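You operate a simulated robot arm through the tools that you are given. There is no shell and no other tool. Be economical: measure what you need, move in short steps, check, and stop when the job is done.

You are at the controls of a simulated robot arm. One attempt, no reset.

## Task
Open all three terminal levers, then pull both fuses.
Fine: stand the 10 A fuse on the lamp table and the other on the wiring cart. Set down upright: what you pick out.
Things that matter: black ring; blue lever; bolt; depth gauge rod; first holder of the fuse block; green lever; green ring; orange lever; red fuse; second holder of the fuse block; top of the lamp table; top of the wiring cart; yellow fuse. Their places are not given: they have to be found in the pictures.

Only the result counts: the job must be done as asked and must still hold three seconds after the hand-in. Knocking over, shifting, dropping, spilling or breaking anything else fails it.

## Robot
A 6-joint arm with a two-finger parallel gripper, fixed in place. Base frame: the origin is at the foot of the arm, x ahead of it, y to its left, z up; the work surface is at about z = 80. Lengths are in cm, angles in degrees, forces in N, time in s.
With the tool pointing down near the work surface it reaches from about 26 to 68 cm from the base axis. Its first joint turns from -66.0 to 66.0 degrees. Payload 2.9 kg.
Tool frame: the origin (TCP) lies between the finger pads and is the grasp point; the fingertips stand 3 cm ahead of it; z points along the fingers, y is the line along which they close. Largest opening 11 cm; finger width 2, thickness 1; the body of the gripper, 4.8 by 11.2 cm, starts 5.5 cm behind the TCP.
Orientation is that of the tool frame in the base frame, as a unit quaternion [w, x, y, z]. With the fingers straight down and closing along the base's y, the tool's x points along the base's -x, its y along +y and its z along -z.

## Interface
- The arm moves only by the tool jog_arm. Its argument "steps" is one flat list of numbers, 6 for each row, row after row: the shift along the base's x, y, z in cm, then the turn, a rotation vector about the base's x, y, z in degrees. In form: [tx, ty, tz, ax, ay, az, tx, ty, tz, ax, ay, az, ...]. A call has 1 to 8 rows; each row is the pose to reach, as a shift and turn from the pose commanded when the call began. "jaw" is the closure in counts, from 0 (fully open) to 255 (shut), set as the call begins (left out, the last holds). Rows are played at 5 a second. More than 5 cm and 8.6 degrees between two rows, or a gripper value outside its range, and nothing of the call is played. A pose out of reach is approached as far as the arm can. The call stops where the force on the tool passes 70 N (or 10 N more than at its start, if that is more) or the arm is blocked; 0.2 s more then pass. The fingers move at their own pace (about 10.8 cm/s each) and stop on an object; they squeeze with about 32 N. The grip force told is the motor's: it shows also when the fingers shut on nothing. Time passes only in rows, and 0.2 s behind the last, so rows that repeat a pose let the fingers close. The reply holds the time, the measured pose of the TCP, the force on the tool along the base axes, the opening and the grip force, in the units named above and with some noise, with the torque about the TCP (base axes, N m) and any sound that the robot's microphone picked up, and new pictures: "pictures" is both (left out), scene, wrist or none.
- Cameras (640 x 400 px; columns grow to the right, rows downward): "scene" is fixed at [7.9, 44.31, 137.02]; the picture's right is [-0.71, -0.71, 0.00], its down [-0.50, 0.49, -0.71] and it looks along [0.51, -0.50, -0.70] (base axes); focal length 337 px, centre (320, 200). "wrist" rides on the gripper at [7.2, 1.7, -10.3] in the tool frame; the picture's right is [-0.23, 0.97, 0.00], its down [-0.76, -0.18, -0.62] and it looks along [-0.61, -0.14, 0.78] (tool axes); focal length 222 px, centre (320, 200).
- locate(camera, pixels): for up to 12 pixels [column, row] of the newest picture of that camera ("zoom" is the newest enlarged one), the place [x, y, z] in the base frame of the surface seen there, good to about 0.3 cm. No time passes.
- inspect(camera, box): a new picture of the part [left, top, right, bottom] of that camera's present view, enlarged. No time passes.
- close_job(): hands the job in; it is judged then, once.

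Go step by step. Measure first, check grasps and placings, and put right what went wrong. The budget is 80 turns and 200 pictures, counting those below and the enlarged ones. Unless the task says otherwise, let go and move clear before handing in, and close with one line.

The tools are called after ">>>" as a command line: name --argument value ..., lists and objects as JSON in quotes. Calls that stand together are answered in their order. jog_arm: Moves the arm, as the interface text tells. Its arguments: {"type":"object","properties":{"steps":{"type":"array"},"jaw":{"type":"number"},"pictures":{"type":"string","enum":["both","scene","wrist","none"]}},"required":["steps"]} The other tools are called the same way: locate (camera, pixels) gives the place of the surface under pixels of a picture; inspect (camera, box) takes an enlarged picture of a part of a camera's view; close_job () hands the job in.

At the start:

```text
t: 0.0
tool_pos: [43.96, -9.84, 104.68]
ee_rot: [-0.001, 0.0, 1.0, 0.0]
ft_force: [-0.3, -0.2, 0.0]
torque: [0.02, 0.02, 0.0]
grip_width: 11.02
grasp_force: 0.1
```

scene: 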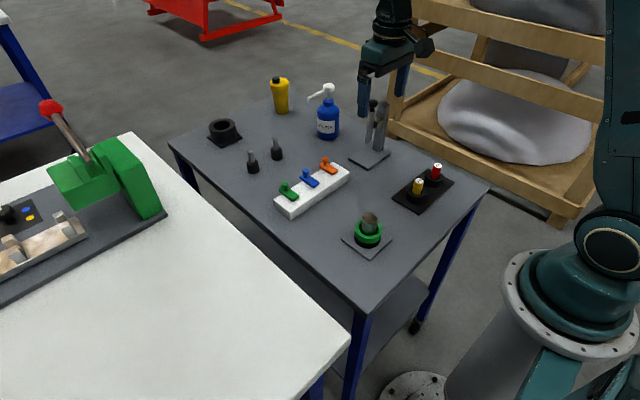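
wrist: 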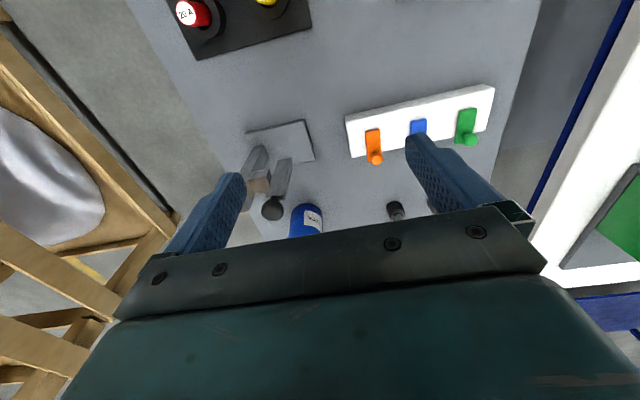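

The scene picture shows the levers around (310,180), the fuse block around (425,185), and two tables. I'll enlarge these first.

>>> inspect --camera "scene" --box '[260, 140, 380, 215]'

>>> inspect --camera "scene" --box '[340, 140, 500, 260]'

>>> inspect --camera "wrist" --box '[150, 0, 310, 100]'

>>> inspect --camera "scene" --box '[0, 60, 200, 320]'

>>> locate --camera "scene" --pixels '[[290, 188], [307, 178], [325, 167], [418, 186], [437, 172], [368, 225], [250, 280], [345, 340], [132, 135], [488, 186], [170, 142], [362, 308]]'

```text
5.33 times, centred on (320, 178) of scene
```

zoom: 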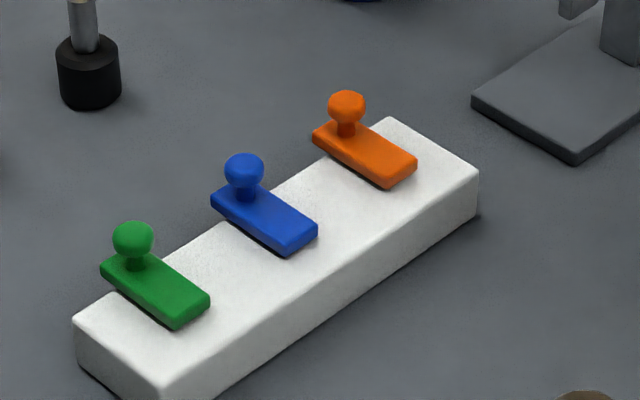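

```text
3.33 times, centred on (420, 200) of scene
```

zoom: 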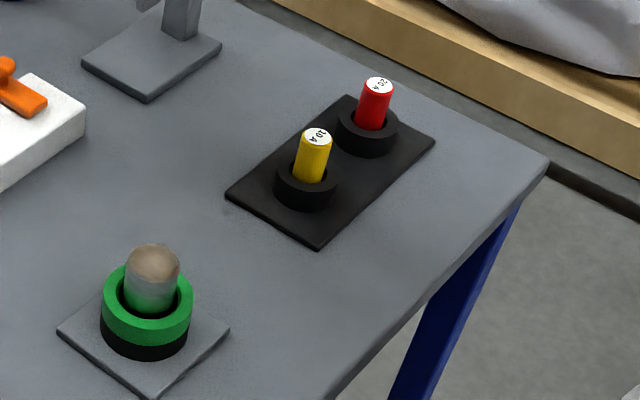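

```text
4.00 times, centred on (230, 50) of wrist
```

zoom: 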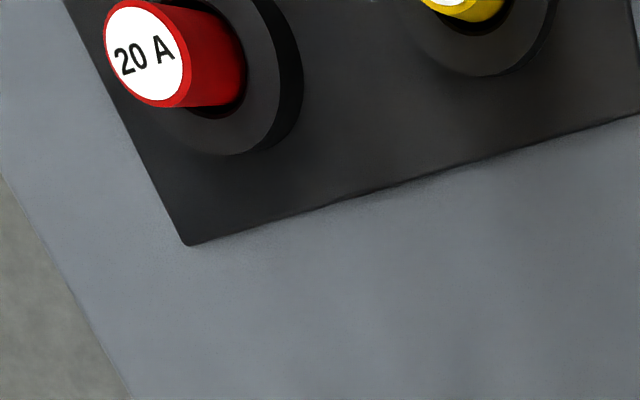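

```text
1.54 times, centred on (100, 190) of scene
```

zoom: 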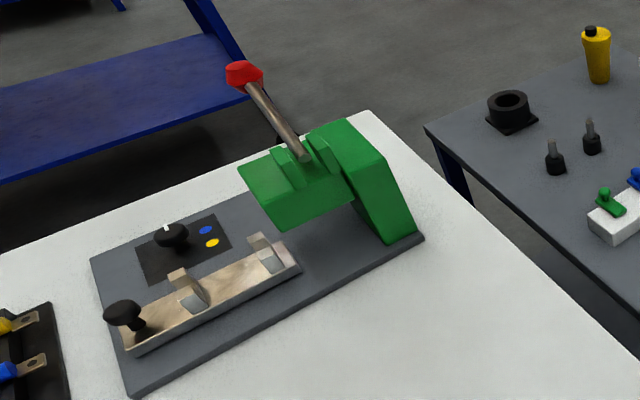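

```text
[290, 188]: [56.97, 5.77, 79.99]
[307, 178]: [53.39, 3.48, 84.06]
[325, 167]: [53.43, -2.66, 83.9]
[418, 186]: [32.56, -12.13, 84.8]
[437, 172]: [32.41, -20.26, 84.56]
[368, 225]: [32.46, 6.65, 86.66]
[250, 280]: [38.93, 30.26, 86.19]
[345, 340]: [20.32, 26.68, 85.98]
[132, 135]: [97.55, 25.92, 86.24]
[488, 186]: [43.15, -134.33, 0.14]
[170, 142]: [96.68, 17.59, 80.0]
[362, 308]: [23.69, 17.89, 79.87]
```

Yellow reads 10 A and red reads 20 A, both in the block near (32,-12..-20). Now I need to know which table is the lamp table and which is the wheeled cart.

>>> inspect --camera "scene" --box '[280, 240, 480, 400]'

>>> inspect --camera "scene" --box '[0, 140, 180, 300]'

>>> inspect --camera "scene" --box '[190, 60, 400, 190]'

>>> inspect --camera "scene" --box '[0, 0, 200, 140]'

>>> inspect --camera "wrist" --box '[500, 0, 640, 400]'

```text
2.50 times, centred on (380, 320) of scene
```

zoom: 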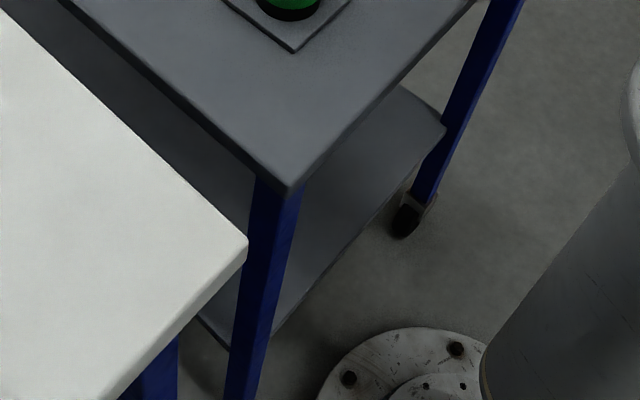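

```text
2.50 times, centred on (90, 220) of scene
```

zoom: 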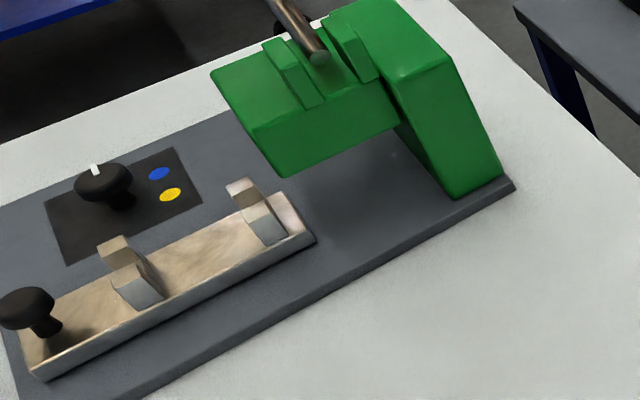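

```text
3.05 times, centred on (295, 125) of scene
```

zoom: 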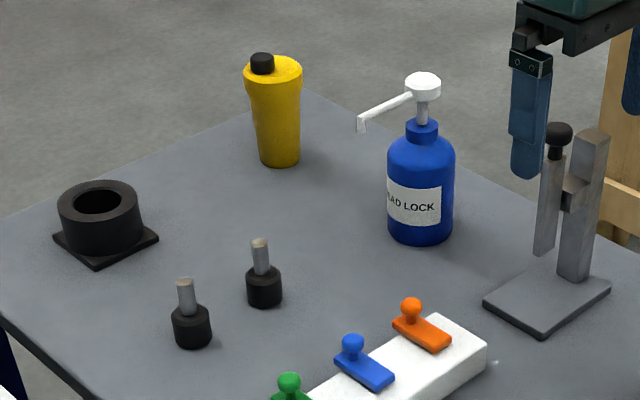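

```text
2.86 times, centred on (100, 70) of scene
```

zoom: 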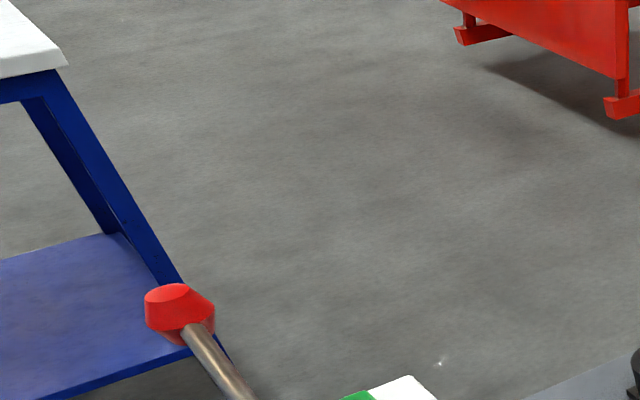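

```text
1.00 times, centred on (570, 200) of wrist (not enlarged: the box is as wide or as high as the picture)
```

zoom: 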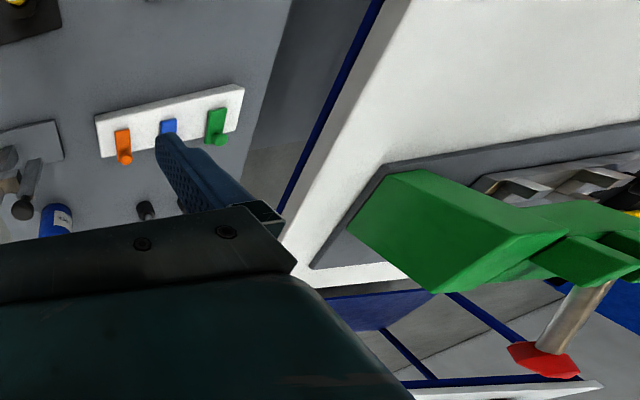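

The grey table stands on casters, so it's the cart, and the white one is the lamp table. I'll now measure the levers and fuses exactly.

>>> inspect --camera "scene" --box '[260, 140, 380, 215]'

>>> locate --camera "zoom" --pixels '[[133, 235], [110, 268], [180, 318], [244, 168], [265, 205], [290, 245], [346, 103], [370, 145], [395, 178], [80, 330], [392, 122], [474, 178]]'

>>> locate --camera "scene" --pixels '[[419, 181], [437, 165], [417, 190], [436, 175], [421, 176], [409, 201], [455, 175], [419, 212], [393, 197], [278, 204], [291, 217], [262, 237]]'

```text
5.33 times, centred on (320, 178) of scene
```

zoom: 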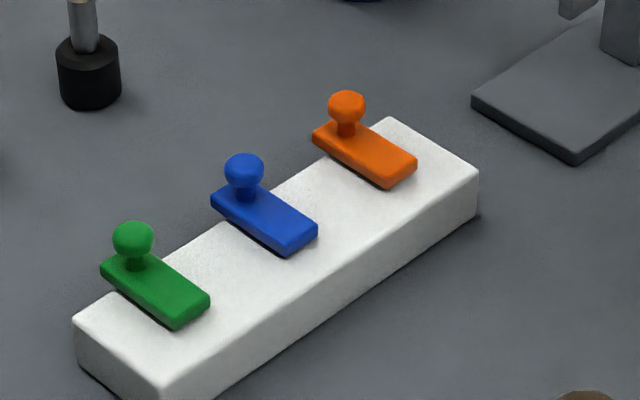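

```text
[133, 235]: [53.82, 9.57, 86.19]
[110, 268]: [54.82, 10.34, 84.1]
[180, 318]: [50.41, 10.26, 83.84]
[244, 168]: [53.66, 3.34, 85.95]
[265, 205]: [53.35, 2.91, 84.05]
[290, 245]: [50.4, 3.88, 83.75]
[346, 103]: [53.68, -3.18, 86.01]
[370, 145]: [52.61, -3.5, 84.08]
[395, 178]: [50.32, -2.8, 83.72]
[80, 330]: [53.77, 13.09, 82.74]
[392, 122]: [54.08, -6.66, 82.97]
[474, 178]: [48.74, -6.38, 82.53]
```

```text
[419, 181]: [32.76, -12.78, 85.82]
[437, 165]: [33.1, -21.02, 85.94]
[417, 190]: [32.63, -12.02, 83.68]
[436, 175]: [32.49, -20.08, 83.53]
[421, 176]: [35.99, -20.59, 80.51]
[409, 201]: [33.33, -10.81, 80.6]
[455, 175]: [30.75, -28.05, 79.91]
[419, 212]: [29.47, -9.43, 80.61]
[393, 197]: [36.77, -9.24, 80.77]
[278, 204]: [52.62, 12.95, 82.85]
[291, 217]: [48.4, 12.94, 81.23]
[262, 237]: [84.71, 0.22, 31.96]
```

The knobs are at x≈54, y≈9.5/3.3/-3.2, z≈85.6, with the hinges near x≈50. Next I'll check how tall the obstacles next to them are.

>>> locate --camera "scene" --pixels '[[383, 104], [372, 105], [381, 130], [367, 160], [328, 88], [313, 100], [329, 105], [252, 155], [276, 143], [276, 155], [350, 158], [388, 155]]'

```text
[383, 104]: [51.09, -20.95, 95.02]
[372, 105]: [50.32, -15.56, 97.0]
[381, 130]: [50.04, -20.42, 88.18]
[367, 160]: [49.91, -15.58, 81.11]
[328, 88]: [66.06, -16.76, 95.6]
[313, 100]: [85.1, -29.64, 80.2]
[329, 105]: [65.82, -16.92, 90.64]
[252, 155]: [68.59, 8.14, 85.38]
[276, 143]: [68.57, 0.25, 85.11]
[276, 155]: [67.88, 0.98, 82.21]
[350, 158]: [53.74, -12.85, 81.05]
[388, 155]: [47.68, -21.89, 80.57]
```

The gauge rod (top at (50.3,-15.6,97)) and the bottle clear the lever lane. I'll move above the green knob with a narrowed jaw.

>>> jog_arm --steps '[2, 3.9, 0, 0, 0, 0, 4, 7.8, 0, 0, 0, 0, 6, 11.7, 0, 0, 0, 0, 8, 15.6, 0, 0, 0, 0, 10.1, 19.3, 0, 0, 0, 0, 10.1, 19.3, -4.5, 0, 0, 0, 10.1, 19.3, -9, 0, 0, 0, 10.1, 19.3, -12.5, 0, 0, 0]' --jaw 162

```text
t: 1.8
tool_pos: [54.22, 9.51, 92.15]
ee_rot: [-0.001, 0.0, 1.0, 0.0]
ft_force: [1.3, -0.1, -0.7]
torque: [-0.03, -0.02, 0.02]
grip_width: 4.03
grasp_force: 0.1
```

scene: 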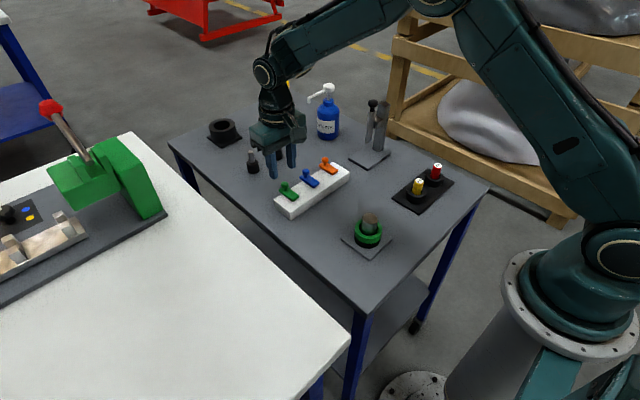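
wrist: 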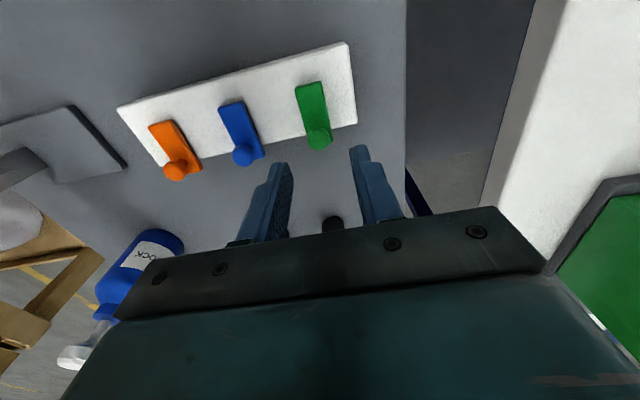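

The green knob (318,137 in the wrist view) sits between the fingers. I'll go down to z≈87.3 and close.

>>> jog_arm --steps '[0, 0, -2.5, 0, 0, 0, 0, 0, -4.8, 0, 0, 0]' --pictures "wrist"

>>> jog_arm --steps '[0, 0, 0, 0, 0, 0, 0, 0, 0, 0, 0, 0, 0, 0, 0, 0, 0, 0]' --jaw 255 --pictures "both"

```text
t: 2.4
tool_pos: [54.22, 9.59, 87.25]
ee_rot: [0.0, 0.001, 1.0, 0.0]
ft_force: [-0.6, -0.6, -0.3]
torque: [0.01, -0.02, 0.02]
grip_width: 4.0
grasp_force: 0.1
```

wrist: 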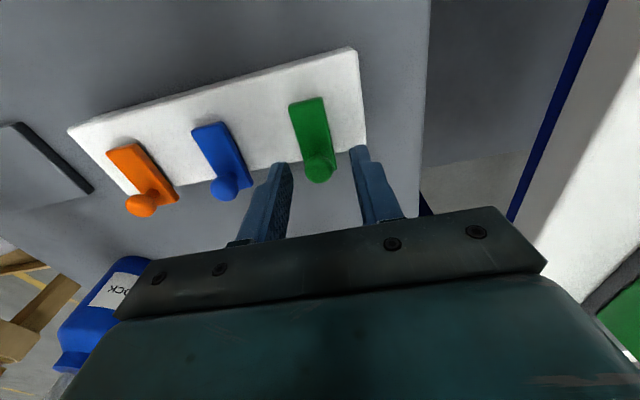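

```text
t: 3.2
tool_pos: [54.16, 9.6, 87.33]
ee_rot: [0.0, 0.0, 1.0, 0.0]
ft_force: [2.0, -2.8, -2.8]
torque: [-0.05, -0.23, 0.0]
grip_width: 1.7
grasp_force: 44.8
```

scene: 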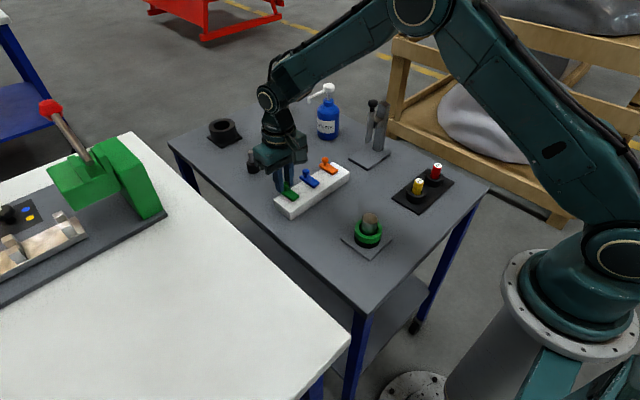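
wrist: 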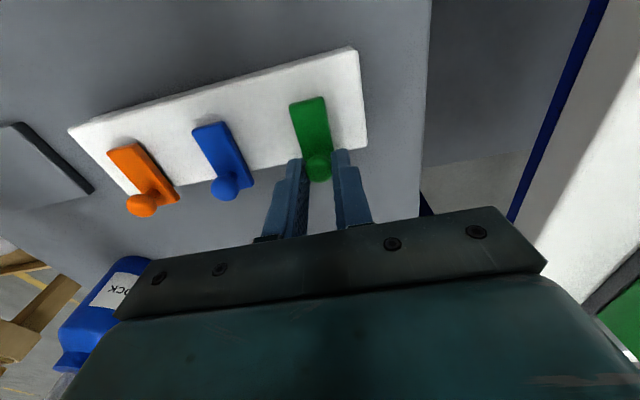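

The knob is gripped (1.7 cm). I'll lift along the first part of an arc about the hinge.

>>> jog_arm --steps '[-0.33, 0, 0.5, 0, 0, 0, -0.73, 0, 1.0, 0, 0, 0, -1.2, 0, 1.4, 0, 0, 0, -1.71, 0, 1.8, 0, 0, 0]'

```text
t: 4.2
tool_pos: [52.62, 9.55, 89.19]
ee_rot: [0.004, 0.001, 1.0, -0.001]
ft_force: [22.0, -9.6, -11.2]
torque: [-0.22, -1.56, -0.04]
grip_width: 1.67
grasp_force: 45.0
```

scene: 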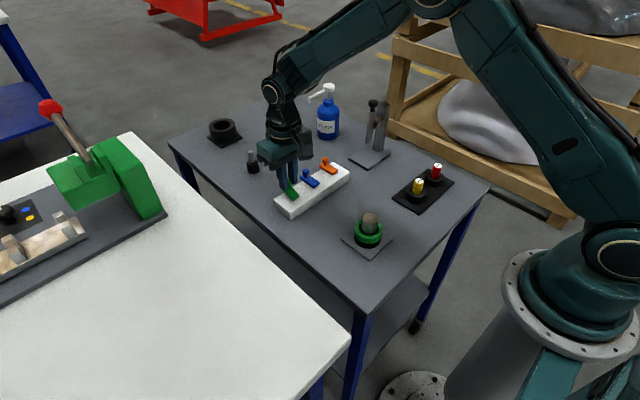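
wrist: 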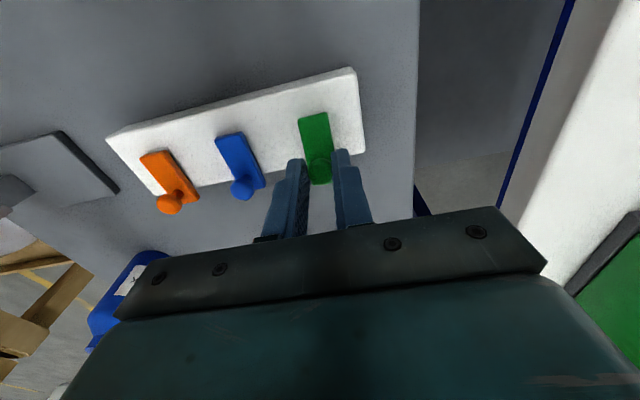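

The lever is rising. I'll continue along the arc.

>>> jog_arm --steps '[-0.55, 0, 0.3, 0, 0, 0, -1.1, 0, 0.55, 0, 0, 0, -1.7, 0, 0.7, 0, 0, 0, -2.4, 0, 0.75, 0, 0, 0]'

```text
t: 5.2
tool_pos: [49.84, 9.62, 89.82]
ee_rot: [-0.003, -0.001, 1.0, -0.001]
ft_force: [-0.4, -0.1, 0.8]
torque: [-0.02, 0.0, 0.02]
grip_width: 0.02
grasp_force: 37.7
```

scene: 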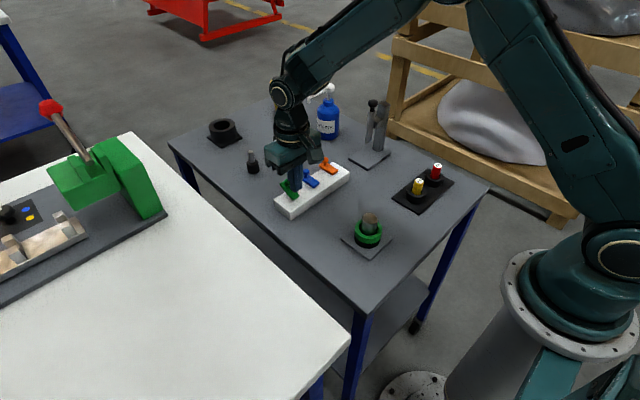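
wrist: 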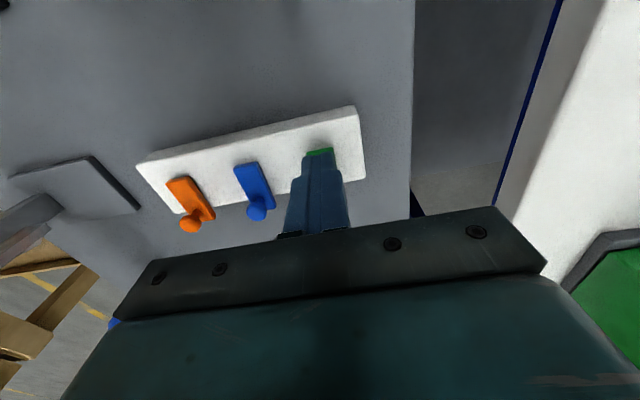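

The fingers slipped off the knob (width 0). I'll raise the hand and look at the lever.

>>> jog_arm --steps '[0, 0, 4, 0, 0, 0, -4, 0, 7, 0, 0, 0]' --pictures "none"

>>> inspect --camera "scene" --box '[240, 120, 380, 220]'

>>> inspect --camera "wrist" --box '[120, 80, 440, 280]'

```text
t: 5.8
tool_pos: [45.79, 9.67, 97.04]
ee_rot: [-0.001, 0.0, 1.0, 0.0]
ft_force: [0.1, 0.5, -0.1]
torque: [0.03, -0.04, 0.0]
grip_width: 0.0
grasp_force: 38.1
```

```text
4.00 times, centred on (310, 170) of scene
```

zoom: 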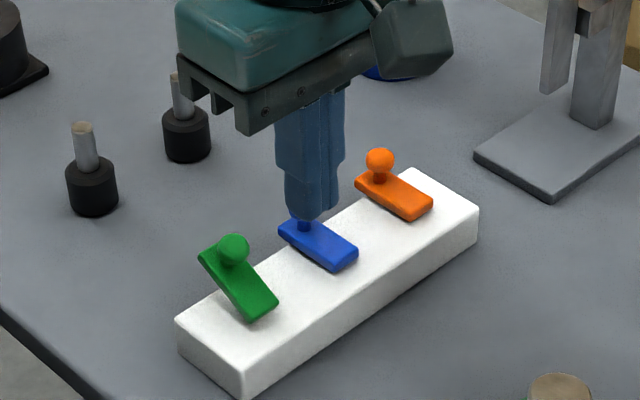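

```text
2.00 times, centred on (280, 180) of wrist
```

zoom: 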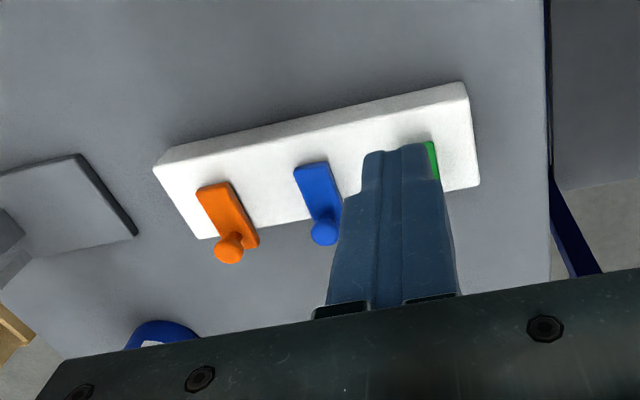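

The green lever holds at roughly 40°. I'll locate its end, then push its underside from the +x side with closed fingers.

>>> inspect --camera "scene" --box '[270, 165, 330, 215]'

>>> locate --camera "scene" --pixels '[[298, 181], [292, 183], [298, 193], [304, 199], [305, 194], [296, 188], [301, 187]]'

```text
8.00 times, centred on (300, 190) of scene
```

zoom: 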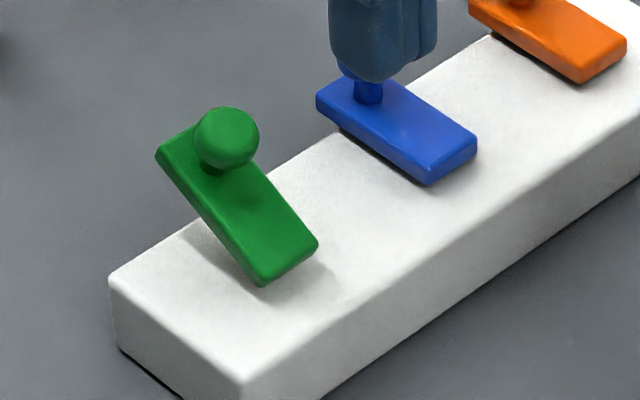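

```text
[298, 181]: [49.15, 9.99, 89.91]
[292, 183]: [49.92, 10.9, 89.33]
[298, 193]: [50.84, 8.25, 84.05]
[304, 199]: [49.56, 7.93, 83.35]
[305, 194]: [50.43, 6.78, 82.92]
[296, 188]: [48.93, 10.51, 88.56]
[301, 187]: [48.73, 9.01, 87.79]
```

Those points came from the older scene picture, so I'll locate on the zoom picture instead.

>>> locate --camera "zoom" --pixels '[[180, 150], [195, 128], [225, 135], [165, 158], [225, 210], [265, 260], [310, 238], [262, 280], [205, 215]]'

```text
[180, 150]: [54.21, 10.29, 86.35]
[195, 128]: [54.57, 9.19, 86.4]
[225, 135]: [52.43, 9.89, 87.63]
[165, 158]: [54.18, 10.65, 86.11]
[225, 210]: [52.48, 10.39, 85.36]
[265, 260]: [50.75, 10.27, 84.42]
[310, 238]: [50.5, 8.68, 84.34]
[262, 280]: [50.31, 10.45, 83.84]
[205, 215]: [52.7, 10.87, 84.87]
```

The green lever sits at about 30° from horizontal. To tell whether that's its stop, I'll do the blue one with the tool rotating along with the lever and read the forces at each step.

>>> jog_arm --steps '[4.1, -3.1, 0, 0, 0, 0, 8.35, -6.35, 0, 0, 0, 0, 8.35, -6.35, -4.5, 0, 0, 0, 8.35, -6.35, -9.8, 0, 0, 0]' --jaw 162 --pictures "none"

```text
refused: row 1 steps farther than a row can; nothing moved
```

The step was slightly too long, so I'm splitting it.

>>> jog_arm --steps '[2.8, -2.1, 0, 0, 0, 0, 5.6, -4.2, 0, 0, 0, 0, 8.35, -6.35, 0, 0, 0, 0, 8.35, -6.35, -4, 0, 0, 0, 8.35, -6.35, -7, 0, 0, 0, 8.35, -6.35, -9.85, 0, 0, 0]' --jaw 162 --pictures "wrist"

>>> jog_arm --steps '[0, 0, 0, 0, 0, 0, 0, 0, 0, 0, 0, 0, 0, 0, 0, 0, 0, 0]' --jaw 255 --pictures "wrist"

```text
t: 7.2
tool_pos: [54.43, 3.3, 87.14]
ee_rot: [0.0, -0.001, 1.0, 0.001]
ft_force: [0.2, -0.7, 0.1]
torque: [-0.03, 0.01, 0.0]
grip_width: 4.01
grasp_force: 0.0
```

wrist: 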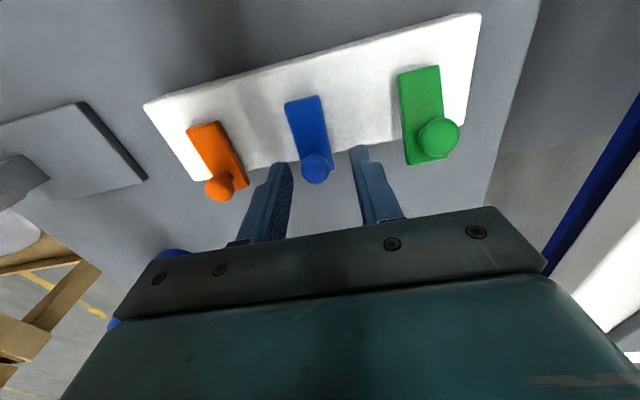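

```text
t: 8.0
tool_pos: [54.5, 3.02, 87.07]
ee_rot: [0.0, 0.003, 1.0, -0.001]
ft_force: [2.0, -19.1, -5.6]
torque: [-0.36, -0.32, 0.07]
grip_width: 1.71
grasp_force: 45.0
```

wrist: 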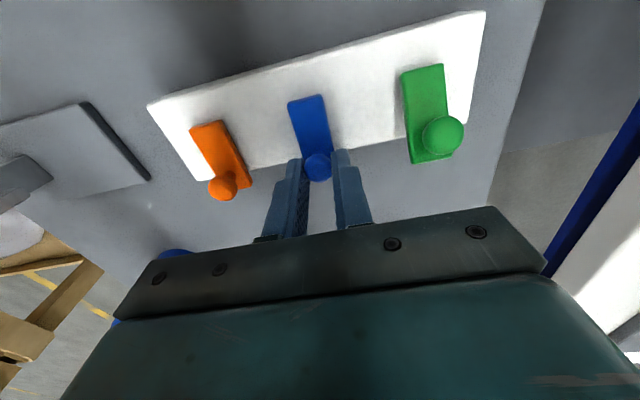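

The grip is good, but the side force is -19 N, so the knob is a bit toward -y. I'll shift -0.25 and lift in stages, reading the forces.

>>> jog_arm --steps '[-0.34, -0.28, 0.34, 0, -5, 0, -0.71, -0.28, 0.66, 0, -10, 0]' --pictures "none"

>>> jog_arm --steps '[-0.4, 0, 0.28, 0, -5, 0, -0.82, 0, 0.52, 0, -10, 0]' --pictures "none"

>>> jog_arm --steps '[-0.44, 0, 0.2, 0, -5, 0]' --pictures "none"

>>> jog_arm --steps '[-0.45, 0, 0.17, 0, -5, 0]' --pictures "both"

```text
t: 8.6
tool_pos: [53.74, 2.99, 87.94]
ee_rot: [0.088, 0.0, 0.996, 0.0]
ft_force: [0.5, -7.5, 1.5]
torque: [-0.14, 0.0, 0.03]
grip_width: 1.7
grasp_force: 45.1
```

```text
t: 9.2
tool_pos: [52.77, 3.0, 88.45]
ee_rot: [0.176, 0.0, 0.984, 0.0]
ft_force: [-6.0, -2.1, 25.8]
torque: [-0.04, 1.03, 0.02]
grip_width: 1.67
grasp_force: 45.2
```

```text
t: 9.6
tool_pos: [52.51, 2.98, 88.54]
ee_rot: [0.22, 0.0, 0.976, 0.0]
ft_force: [-4.5, 0.1, 27.8]
torque: [0.01, 0.91, 0.02]
grip_width: 1.7
grasp_force: 44.8
```

```text
t: 10.0
tool_pos: [52.02, 3.07, 88.84]
ee_rot: [0.262, 0.0, 0.965, 0.001]
ft_force: [2.4, 3.1, 26.4]
torque: [0.08, 0.46, 0.02]
grip_width: 1.68
grasp_force: 45.1
```

scene: 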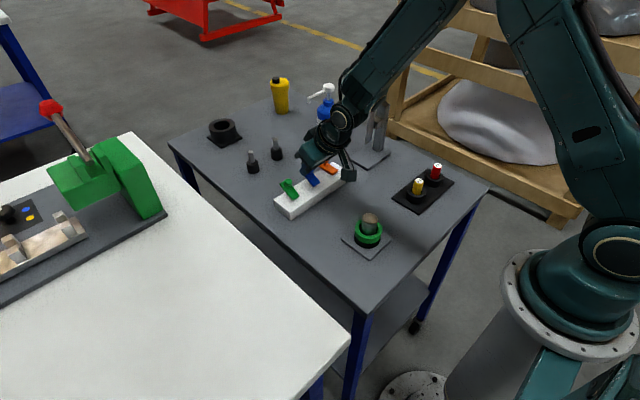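
wrist: 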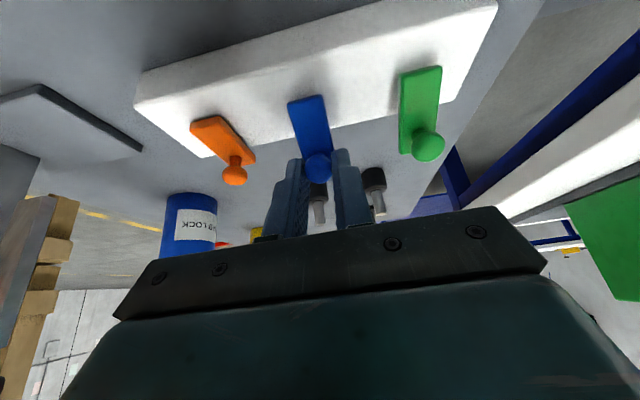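

The push-up force with opposing torque suggests the real arc is steeper or that it's near a stop. I'll take a close look at the levers' angles.

>>> inspect --camera "scene" --box '[270, 150, 350, 200]'

>>> inspect --camera "wrist" --box '[170, 50, 470, 240]'

>>> locate --camera "wrist" --pixels '[[306, 100], [310, 125], [316, 148], [318, 165], [422, 70], [420, 100], [420, 125], [428, 147], [407, 152], [212, 120], [235, 150], [235, 177]]'

```text
8.00 times, centred on (310, 175) of scene
```

zoom: 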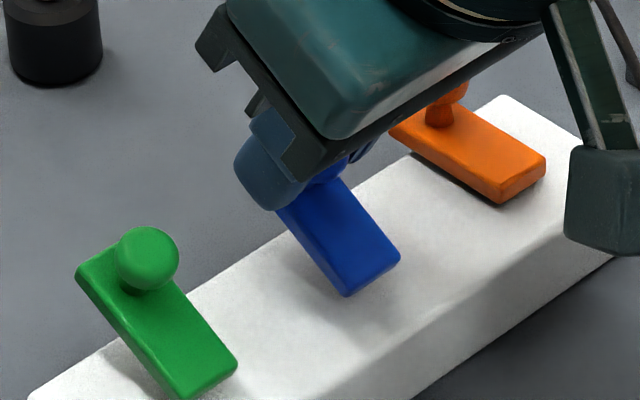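

```text
2.11 times, centred on (320, 145) of wrist
```

zoom: 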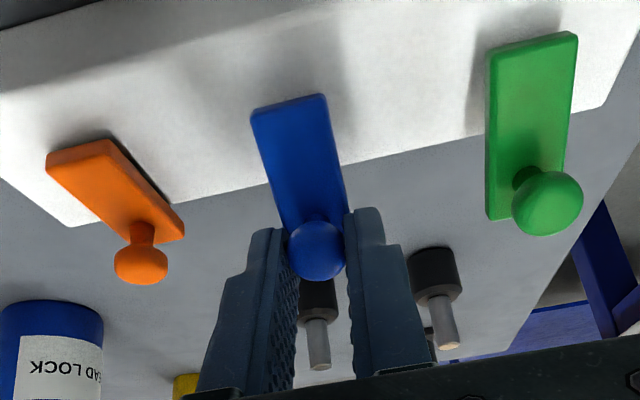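

```text
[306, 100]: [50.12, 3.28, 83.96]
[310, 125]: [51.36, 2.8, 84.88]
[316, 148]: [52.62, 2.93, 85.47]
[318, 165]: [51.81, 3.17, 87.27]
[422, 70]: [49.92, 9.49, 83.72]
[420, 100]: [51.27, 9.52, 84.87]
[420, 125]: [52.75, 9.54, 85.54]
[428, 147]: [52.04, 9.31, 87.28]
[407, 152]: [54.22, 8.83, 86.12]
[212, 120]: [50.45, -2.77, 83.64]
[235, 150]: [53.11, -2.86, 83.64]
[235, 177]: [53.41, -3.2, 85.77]
```

Blue and green both sit at about 31°, so it could be a stop. I'll probe with small tangential steps.

>>> jog_arm --steps '[0, 0, 0.3, 0, 0, 0]' --pictures "none"

>>> jog_arm --steps '[-0.3, 0, 0.2, 0, 0, 0]' --pictures "none"

>>> jog_arm --steps '[-0.3, 0, 0.15, 0, 0, 0]' --pictures "wrist"

```text
t: 10.4
tool_pos: [52.07, 2.9, 88.64]
ee_rot: [0.26, 0.0, 0.966, 0.002]
ft_force: [22.1, 6.0, -10.6]
torque: [0.08, -1.36, 0.03]
grip_width: 1.7
grasp_force: 44.7
```

```text
t: 10.8
tool_pos: [51.83, 2.93, 89.04]
ee_rot: [0.259, 0.001, 0.966, 0.0]
ft_force: [21.1, 6.4, -13.4]
torque: [0.13, -1.33, 0.03]
grip_width: 1.72
grasp_force: 45.4
```

```text
t: 11.2
tool_pos: [51.39, 2.92, 89.18]
ee_rot: [0.26, 0.0, 0.966, 0.0]
ft_force: [19.8, 10.1, -14.5]
torque: [0.17, -1.34, 0.07]
grip_width: 1.67
grasp_force: 44.6
```

wrist: 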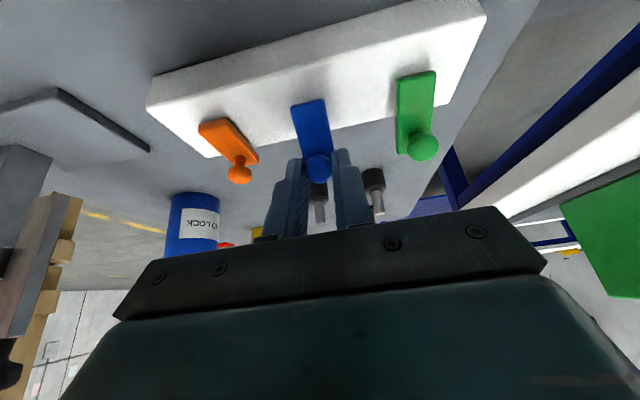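

The opposing force is steady at about 25 N while the hand moves. I'll check whether the lever turned or the fingers slipped.

>>> inspect --camera "wrist" --box '[250, 80, 450, 205]'

>>> locate --camera "wrist" --pixels '[[308, 103], [312, 125], [316, 145], [318, 165], [417, 75], [416, 100], [416, 120], [424, 147]]'

```text
3.20 times, centred on (350, 142) of wrist
```

zoom: 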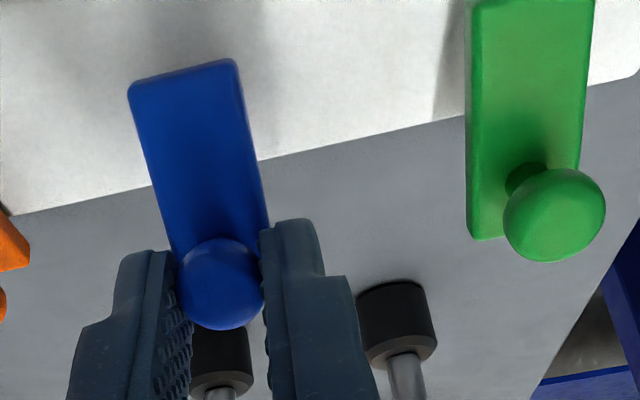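

```text
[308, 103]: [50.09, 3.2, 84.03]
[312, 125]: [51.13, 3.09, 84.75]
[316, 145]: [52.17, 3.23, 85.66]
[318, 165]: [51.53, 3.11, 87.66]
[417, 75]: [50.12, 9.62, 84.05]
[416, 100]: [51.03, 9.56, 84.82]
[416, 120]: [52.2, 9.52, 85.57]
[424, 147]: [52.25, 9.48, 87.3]
```

Blue moved ahead of green (its knob is about 0.8 cm further along), so it's a stiff friction hinge and not a stop. I'll continue the arc while rotating.

>>> jog_arm --steps '[-0.51, 0, 0.15, 0, -5, 0, -1.02, 0, 0.25, 0, -10, 0]' --pictures "none"

>>> jog_arm --steps '[-0.52, 0, 0.05, 0, -5, 0, -1.04, 0, 0.03, 0, -10, 0]' --pictures "both"

```text
t: 11.8
tool_pos: [50.22, 2.93, 89.47]
ee_rot: [0.341, -0.001, 0.94, 0.001]
ft_force: [17.6, 12.1, -17.4]
torque: [0.16, -1.07, 0.12]
grip_width: 1.69
grasp_force: 45.2
```

```text
t: 12.4
tool_pos: [49.21, 3.1, 89.38]
ee_rot: [0.422, 0.0, 0.906, 0.001]
ft_force: [17.3, 13.8, -24.8]
torque: [0.15, -0.81, 0.15]
grip_width: 1.71
grasp_force: 44.9
```

scene: 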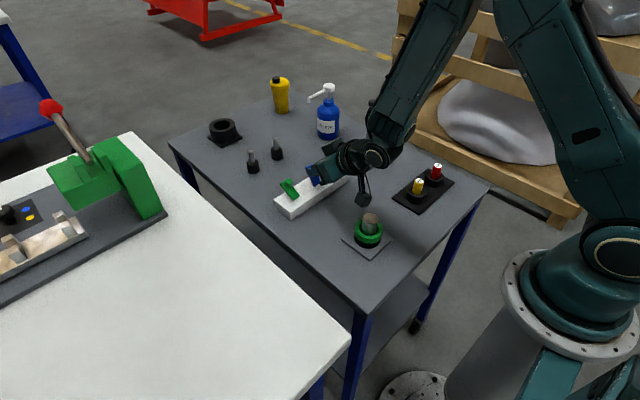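
wrist: 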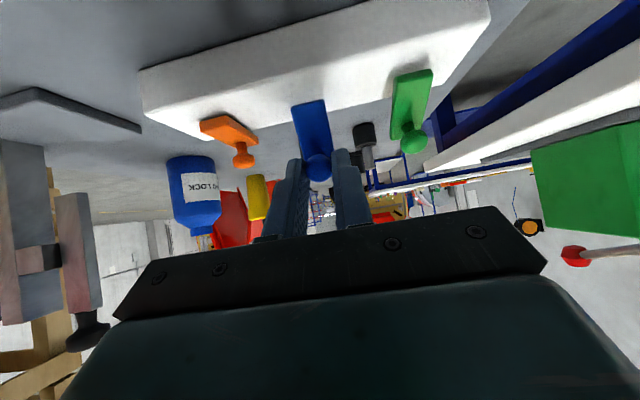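

It's tracking well, with the lever at about 57°. The wrist camera is getting low, so I'll release, stand the tool upright, and finish by pushing from the +x side with closed fingers.

>>> jog_arm --steps '[0, 0, 0, 0, 0, 0, -1.5, 0, 1.3, 0, 0, 0, -3.06, 0, 2.6, 0, 0, 0, -3.06, 0, 5, 0, 8, 0, -3, 0, 8, 0, 16, 0, -2, 0, 10, 0, 24, 0, 0, 0, 10, 0, 32, 0, 3, 0, 10, 0, 40, 0]' --jaw 162 --pictures "none"

>>> jog_arm --steps '[2, 0, 0, 0, 5, 0, 4.3, 0, 0, 0, 9.9, 0]' --jaw 255 --pictures "both"

```text
t: 14.2
tool_pos: [52.38, 2.96, 99.64]
ee_rot: [0.086, 0.0, 0.996, 0.0]
ft_force: [0.2, -1.0, 0.3]
torque: [0.03, 0.03, 0.02]
grip_width: 4.02
grasp_force: 0.1
```

```text
t: 14.8
tool_pos: [56.44, 2.93, 99.55]
ee_rot: [0.0, 0.0, 1.0, 0.0]
ft_force: [0.2, 0.0, 0.3]
torque: [0.0, -0.02, 0.01]
grip_width: 0.01
grasp_force: 32.1
```

scene: 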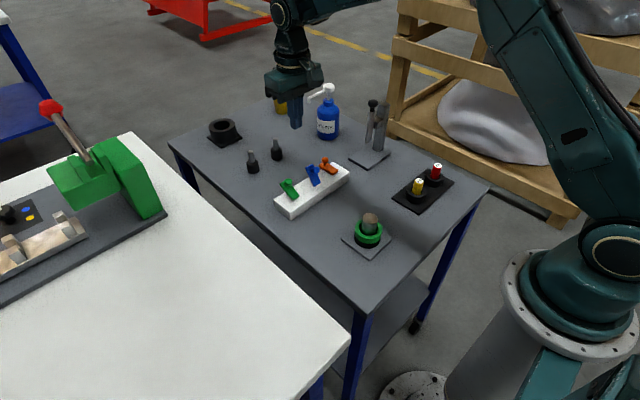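
wrist: 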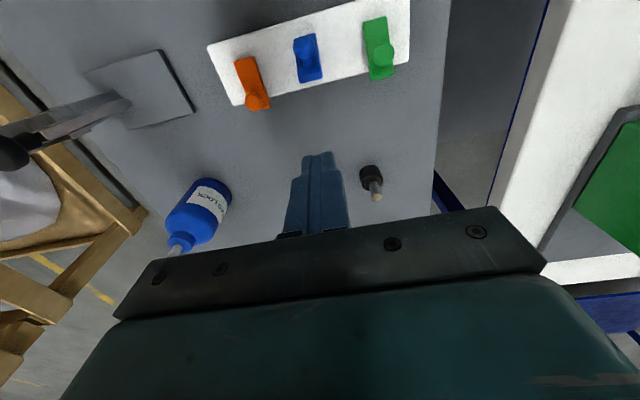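

Now I'll descend behind the blue lever and push toward -x in small steps.

>>> jog_arm --steps '[0.3, 0, -4, 0, 0, 0, 0.3, 0, -8, 0, 0, 0, 0.3, 0, -11.3, 0, 0, 0, -0.7, 0, -11.3, 0, 0, 0, -1.7, 0, -11.3, 0, 0, 0, -2.7, 0, -11.3, 0, 0, 0]' --pictures "none"

>>> jog_arm --steps '[-0.7, 0, 0, 0, 0, 0, -1.4, 0, 0, 0, 0, 0]' --pictures "both"

```text
t: 16.2
tool_pos: [53.9, 2.85, 88.18]
ee_rot: [0.002, 0.001, 1.0, 0.0]
ft_force: [1.8, -0.8, 2.4]
torque: [0.02, 0.01, 0.03]
grip_width: 0.03
grasp_force: 31.9
```

```text
t: 16.8
tool_pos: [53.12, 2.89, 88.64]
ee_rot: [0.011, 0.001, 1.0, 0.001]
ft_force: [29.8, -0.7, 19.7]
torque: [0.07, 0.16, 0.02]
grip_width: 0.0
grasp_force: 32.0
```

scene: 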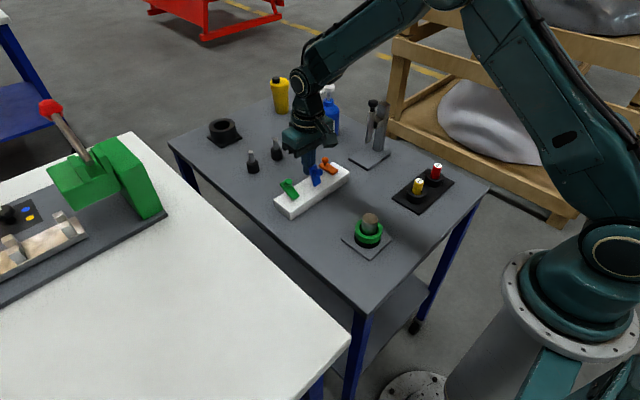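
wrist: 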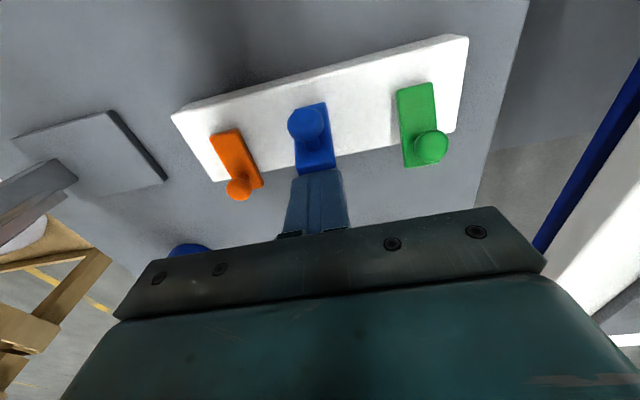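

Contact made at 30 N. I'll keep pushing.

>>> jog_arm --steps '[-0.6, 0, 0, 0, 0, 0]' --pictures "none"

>>> jog_arm --steps '[-0.6, 0, 0, 0, 0, 0]' --pictures "none"

>>> jog_arm --steps '[-0.6, 0, 0, 0, 0, 0]' --pictures "both"

```text
t: 17.2
tool_pos: [53.05, 2.96, 88.7]
ee_rot: [0.018, 0.001, 1.0, 0.001]
ft_force: [53.0, -1.1, 11.1]
torque: [-0.36, 0.01, 0.01]
grip_width: 0.03
grasp_force: 31.6
```

```text
t: 17.6
tool_pos: [53.09, 3.0, 88.84]
ee_rot: [0.028, 0.001, 1.0, 0.001]
ft_force: [19.0, 0.5, -4.5]
torque: [0.07, -0.13, 0.04]
grip_width: 0.0
grasp_force: 32.0
stopped in row 1: the force on the tool passed its limit at 73 N (the readings are from after the stop); the commanded pose is now the measured one
```

```text
t: 18.0
tool_pos: [52.88, 3.0, 88.94]
ee_rot: [0.036, 0.002, 0.999, 0.002]
ft_force: [48.5, 1.6, -16.3]
torque: [-0.11, -0.36, 0.04]
grip_width: 0.03
grasp_force: 32.1
```

scene: 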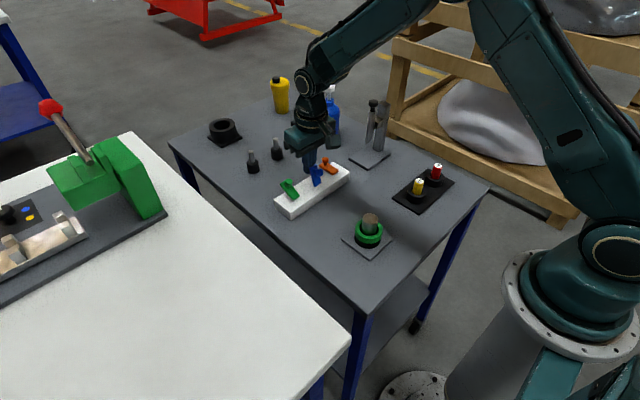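
wrist: 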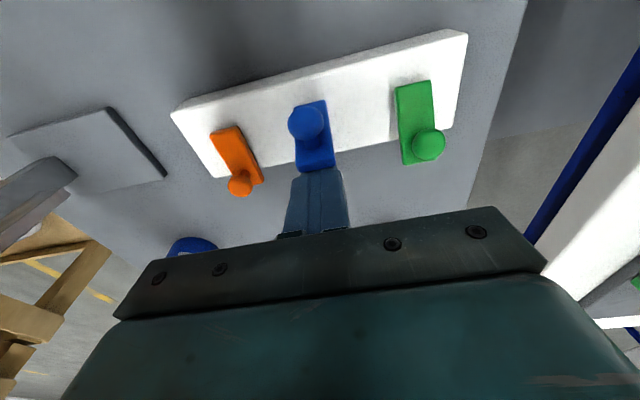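

73 N with no movement, so it's either a hard stop or jammed. I'll back off and measure the blue lever's angle.

>>> jog_arm --steps '[1.5, 0, 0, 0, 0, 0, 2, 0, 4, 0, 0, 0, 2, 0, 7, 0, 0, 0]' --pictures "both"

>>> inspect --camera "scene" --box '[270, 150, 350, 200]'

```text
t: 18.8
tool_pos: [54.21, 2.93, 95.79]
ee_rot: [0.023, 0.0, 1.0, 0.0]
ft_force: [-0.6, -0.3, -0.1]
torque: [-0.02, -0.03, -0.01]
grip_width: 0.01
grasp_force: 31.7
```

scene: 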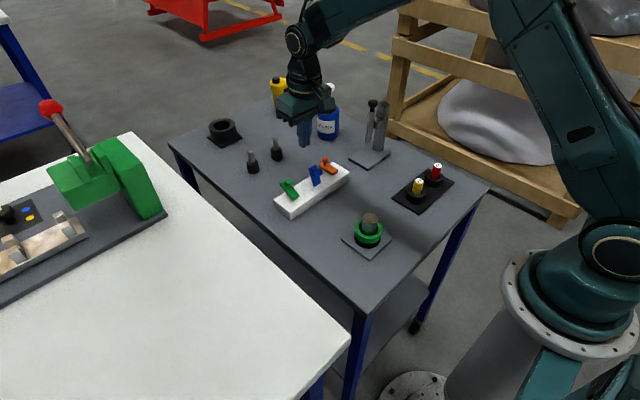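
wrist: 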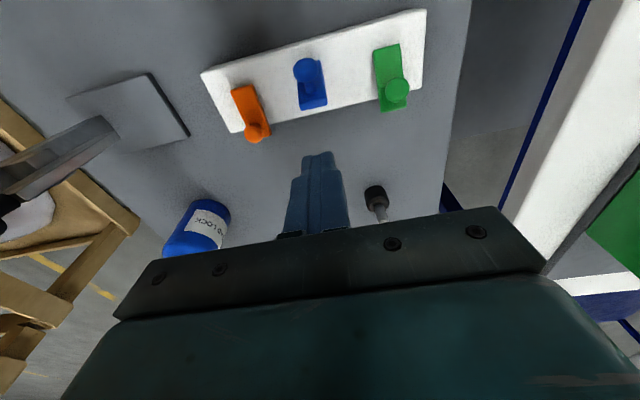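

```text
8.00 times, centred on (310, 175) of scene
```

zoom: 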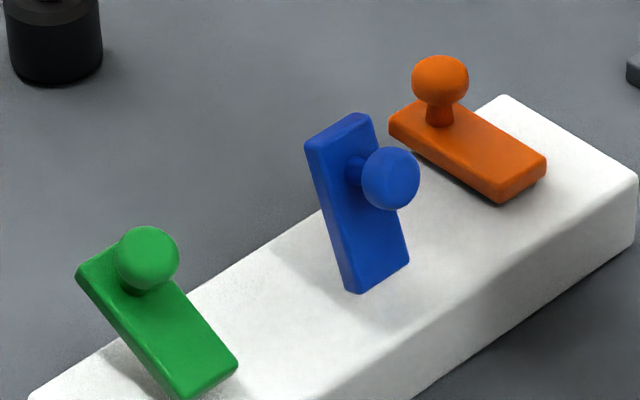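

>>> locate --camera "zoom" --pixels '[[340, 122], [330, 165], [350, 220], [375, 270], [395, 180], [352, 285], [360, 118], [318, 145], [395, 250], [105, 255], [175, 340], [200, 385]]'

```text
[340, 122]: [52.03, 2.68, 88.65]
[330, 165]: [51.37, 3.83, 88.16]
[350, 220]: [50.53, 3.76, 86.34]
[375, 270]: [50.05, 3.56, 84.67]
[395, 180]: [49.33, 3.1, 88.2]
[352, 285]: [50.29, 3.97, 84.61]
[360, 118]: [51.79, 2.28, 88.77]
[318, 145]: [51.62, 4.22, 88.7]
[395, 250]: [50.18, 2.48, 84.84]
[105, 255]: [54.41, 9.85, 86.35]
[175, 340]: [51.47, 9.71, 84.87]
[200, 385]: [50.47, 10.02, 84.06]
```

Blue rests at about 70° against a hard stop (73 N), so it's fully open. Next is orange: straighten the tool, move over, and grip.

>>> jog_arm --steps '[0, -3.2, 1, 0, 1.3, 0, 0, -6.33, 1, 0, 2.6, 0, 0, -6.33, -3, 0, 2.6, 0, 0.05, -6.33, -6, 0, 2.6, 0, 0.05, -6.33, -8.7, 0, 2.6, 0]' --jaw 162 --pictures "wrist"

>>> jog_arm --steps '[0, 0, 0, 0, 0, 0, 0, 0, 0, 0, 0, 0, 0, 0, 0, 0, 0, 0]' --jaw 255 --pictures "wrist"

```text
t: 20.0
tool_pos: [54.24, -3.47, 87.18]
ee_rot: [0.002, 0.001, 1.0, 0.001]
ft_force: [-0.5, 0.7, -0.7]
torque: [0.0, 0.02, -0.01]
grip_width: 4.0
grasp_force: 0.1
```

wrist: 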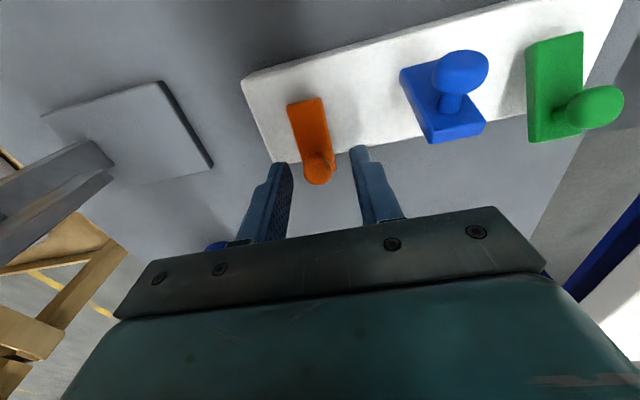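

```text
t: 20.8
tool_pos: [54.14, -3.53, 87.12]
ee_rot: [0.002, 0.002, 1.0, 0.001]
ft_force: [3.2, -9.2, -6.1]
torque: [-0.19, -0.33, 0.02]
grip_width: 1.67
grasp_force: 45.6
```

wrist: 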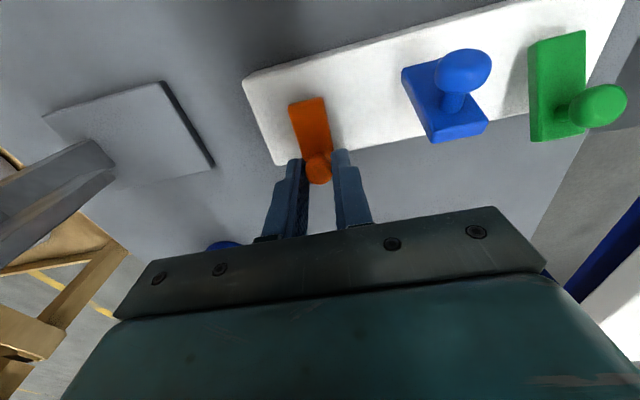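

Orange is gripped at 1.67 cm. I'll replay the arc that worked.

>>> jog_arm --steps '[-0.4, 0, 0.45, 0, -5, 0, -0.85, 0, 0.85, 0, -10, 0, -1.35, 0, 1.2, 0, -15, 0, -1.9, 0, 1.55, 0, -20, 0]' --pictures "none"

>>> jog_arm --steps '[-0.6, 0, 0.3, 0, -5, 0, -1.2, 0, 0.6, 0, -10, 0, -1.8, 0, 0.8, 0, -15, 0, -2.4, 0, 0.95, 0, -20, 0]' --pictures "wrist"

```text
t: 21.8
tool_pos: [52.37, -3.41, 88.82]
ee_rot: [0.176, 0.001, 0.984, 0.0]
ft_force: [13.5, -11.7, -14.8]
torque: [-0.24, -1.05, -0.04]
grip_width: 1.69
grasp_force: 44.6
```

```text
t: 22.8
tool_pos: [49.85, -3.43, 89.62]
ee_rot: [0.343, 0.001, 0.939, 0.0]
ft_force: [15.0, -12.0, -21.8]
torque: [-0.21, -0.83, -0.13]
grip_width: 1.7
grasp_force: 44.8
```

wrist: 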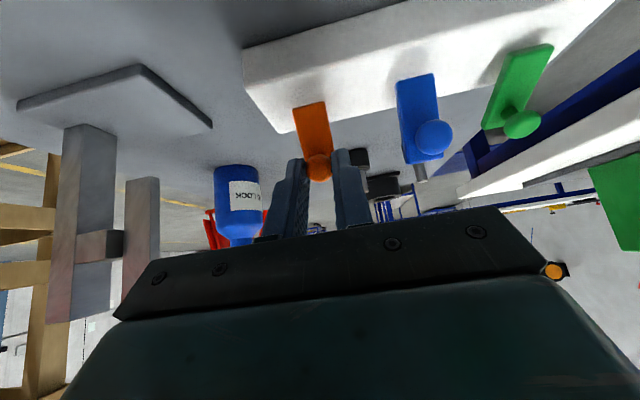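

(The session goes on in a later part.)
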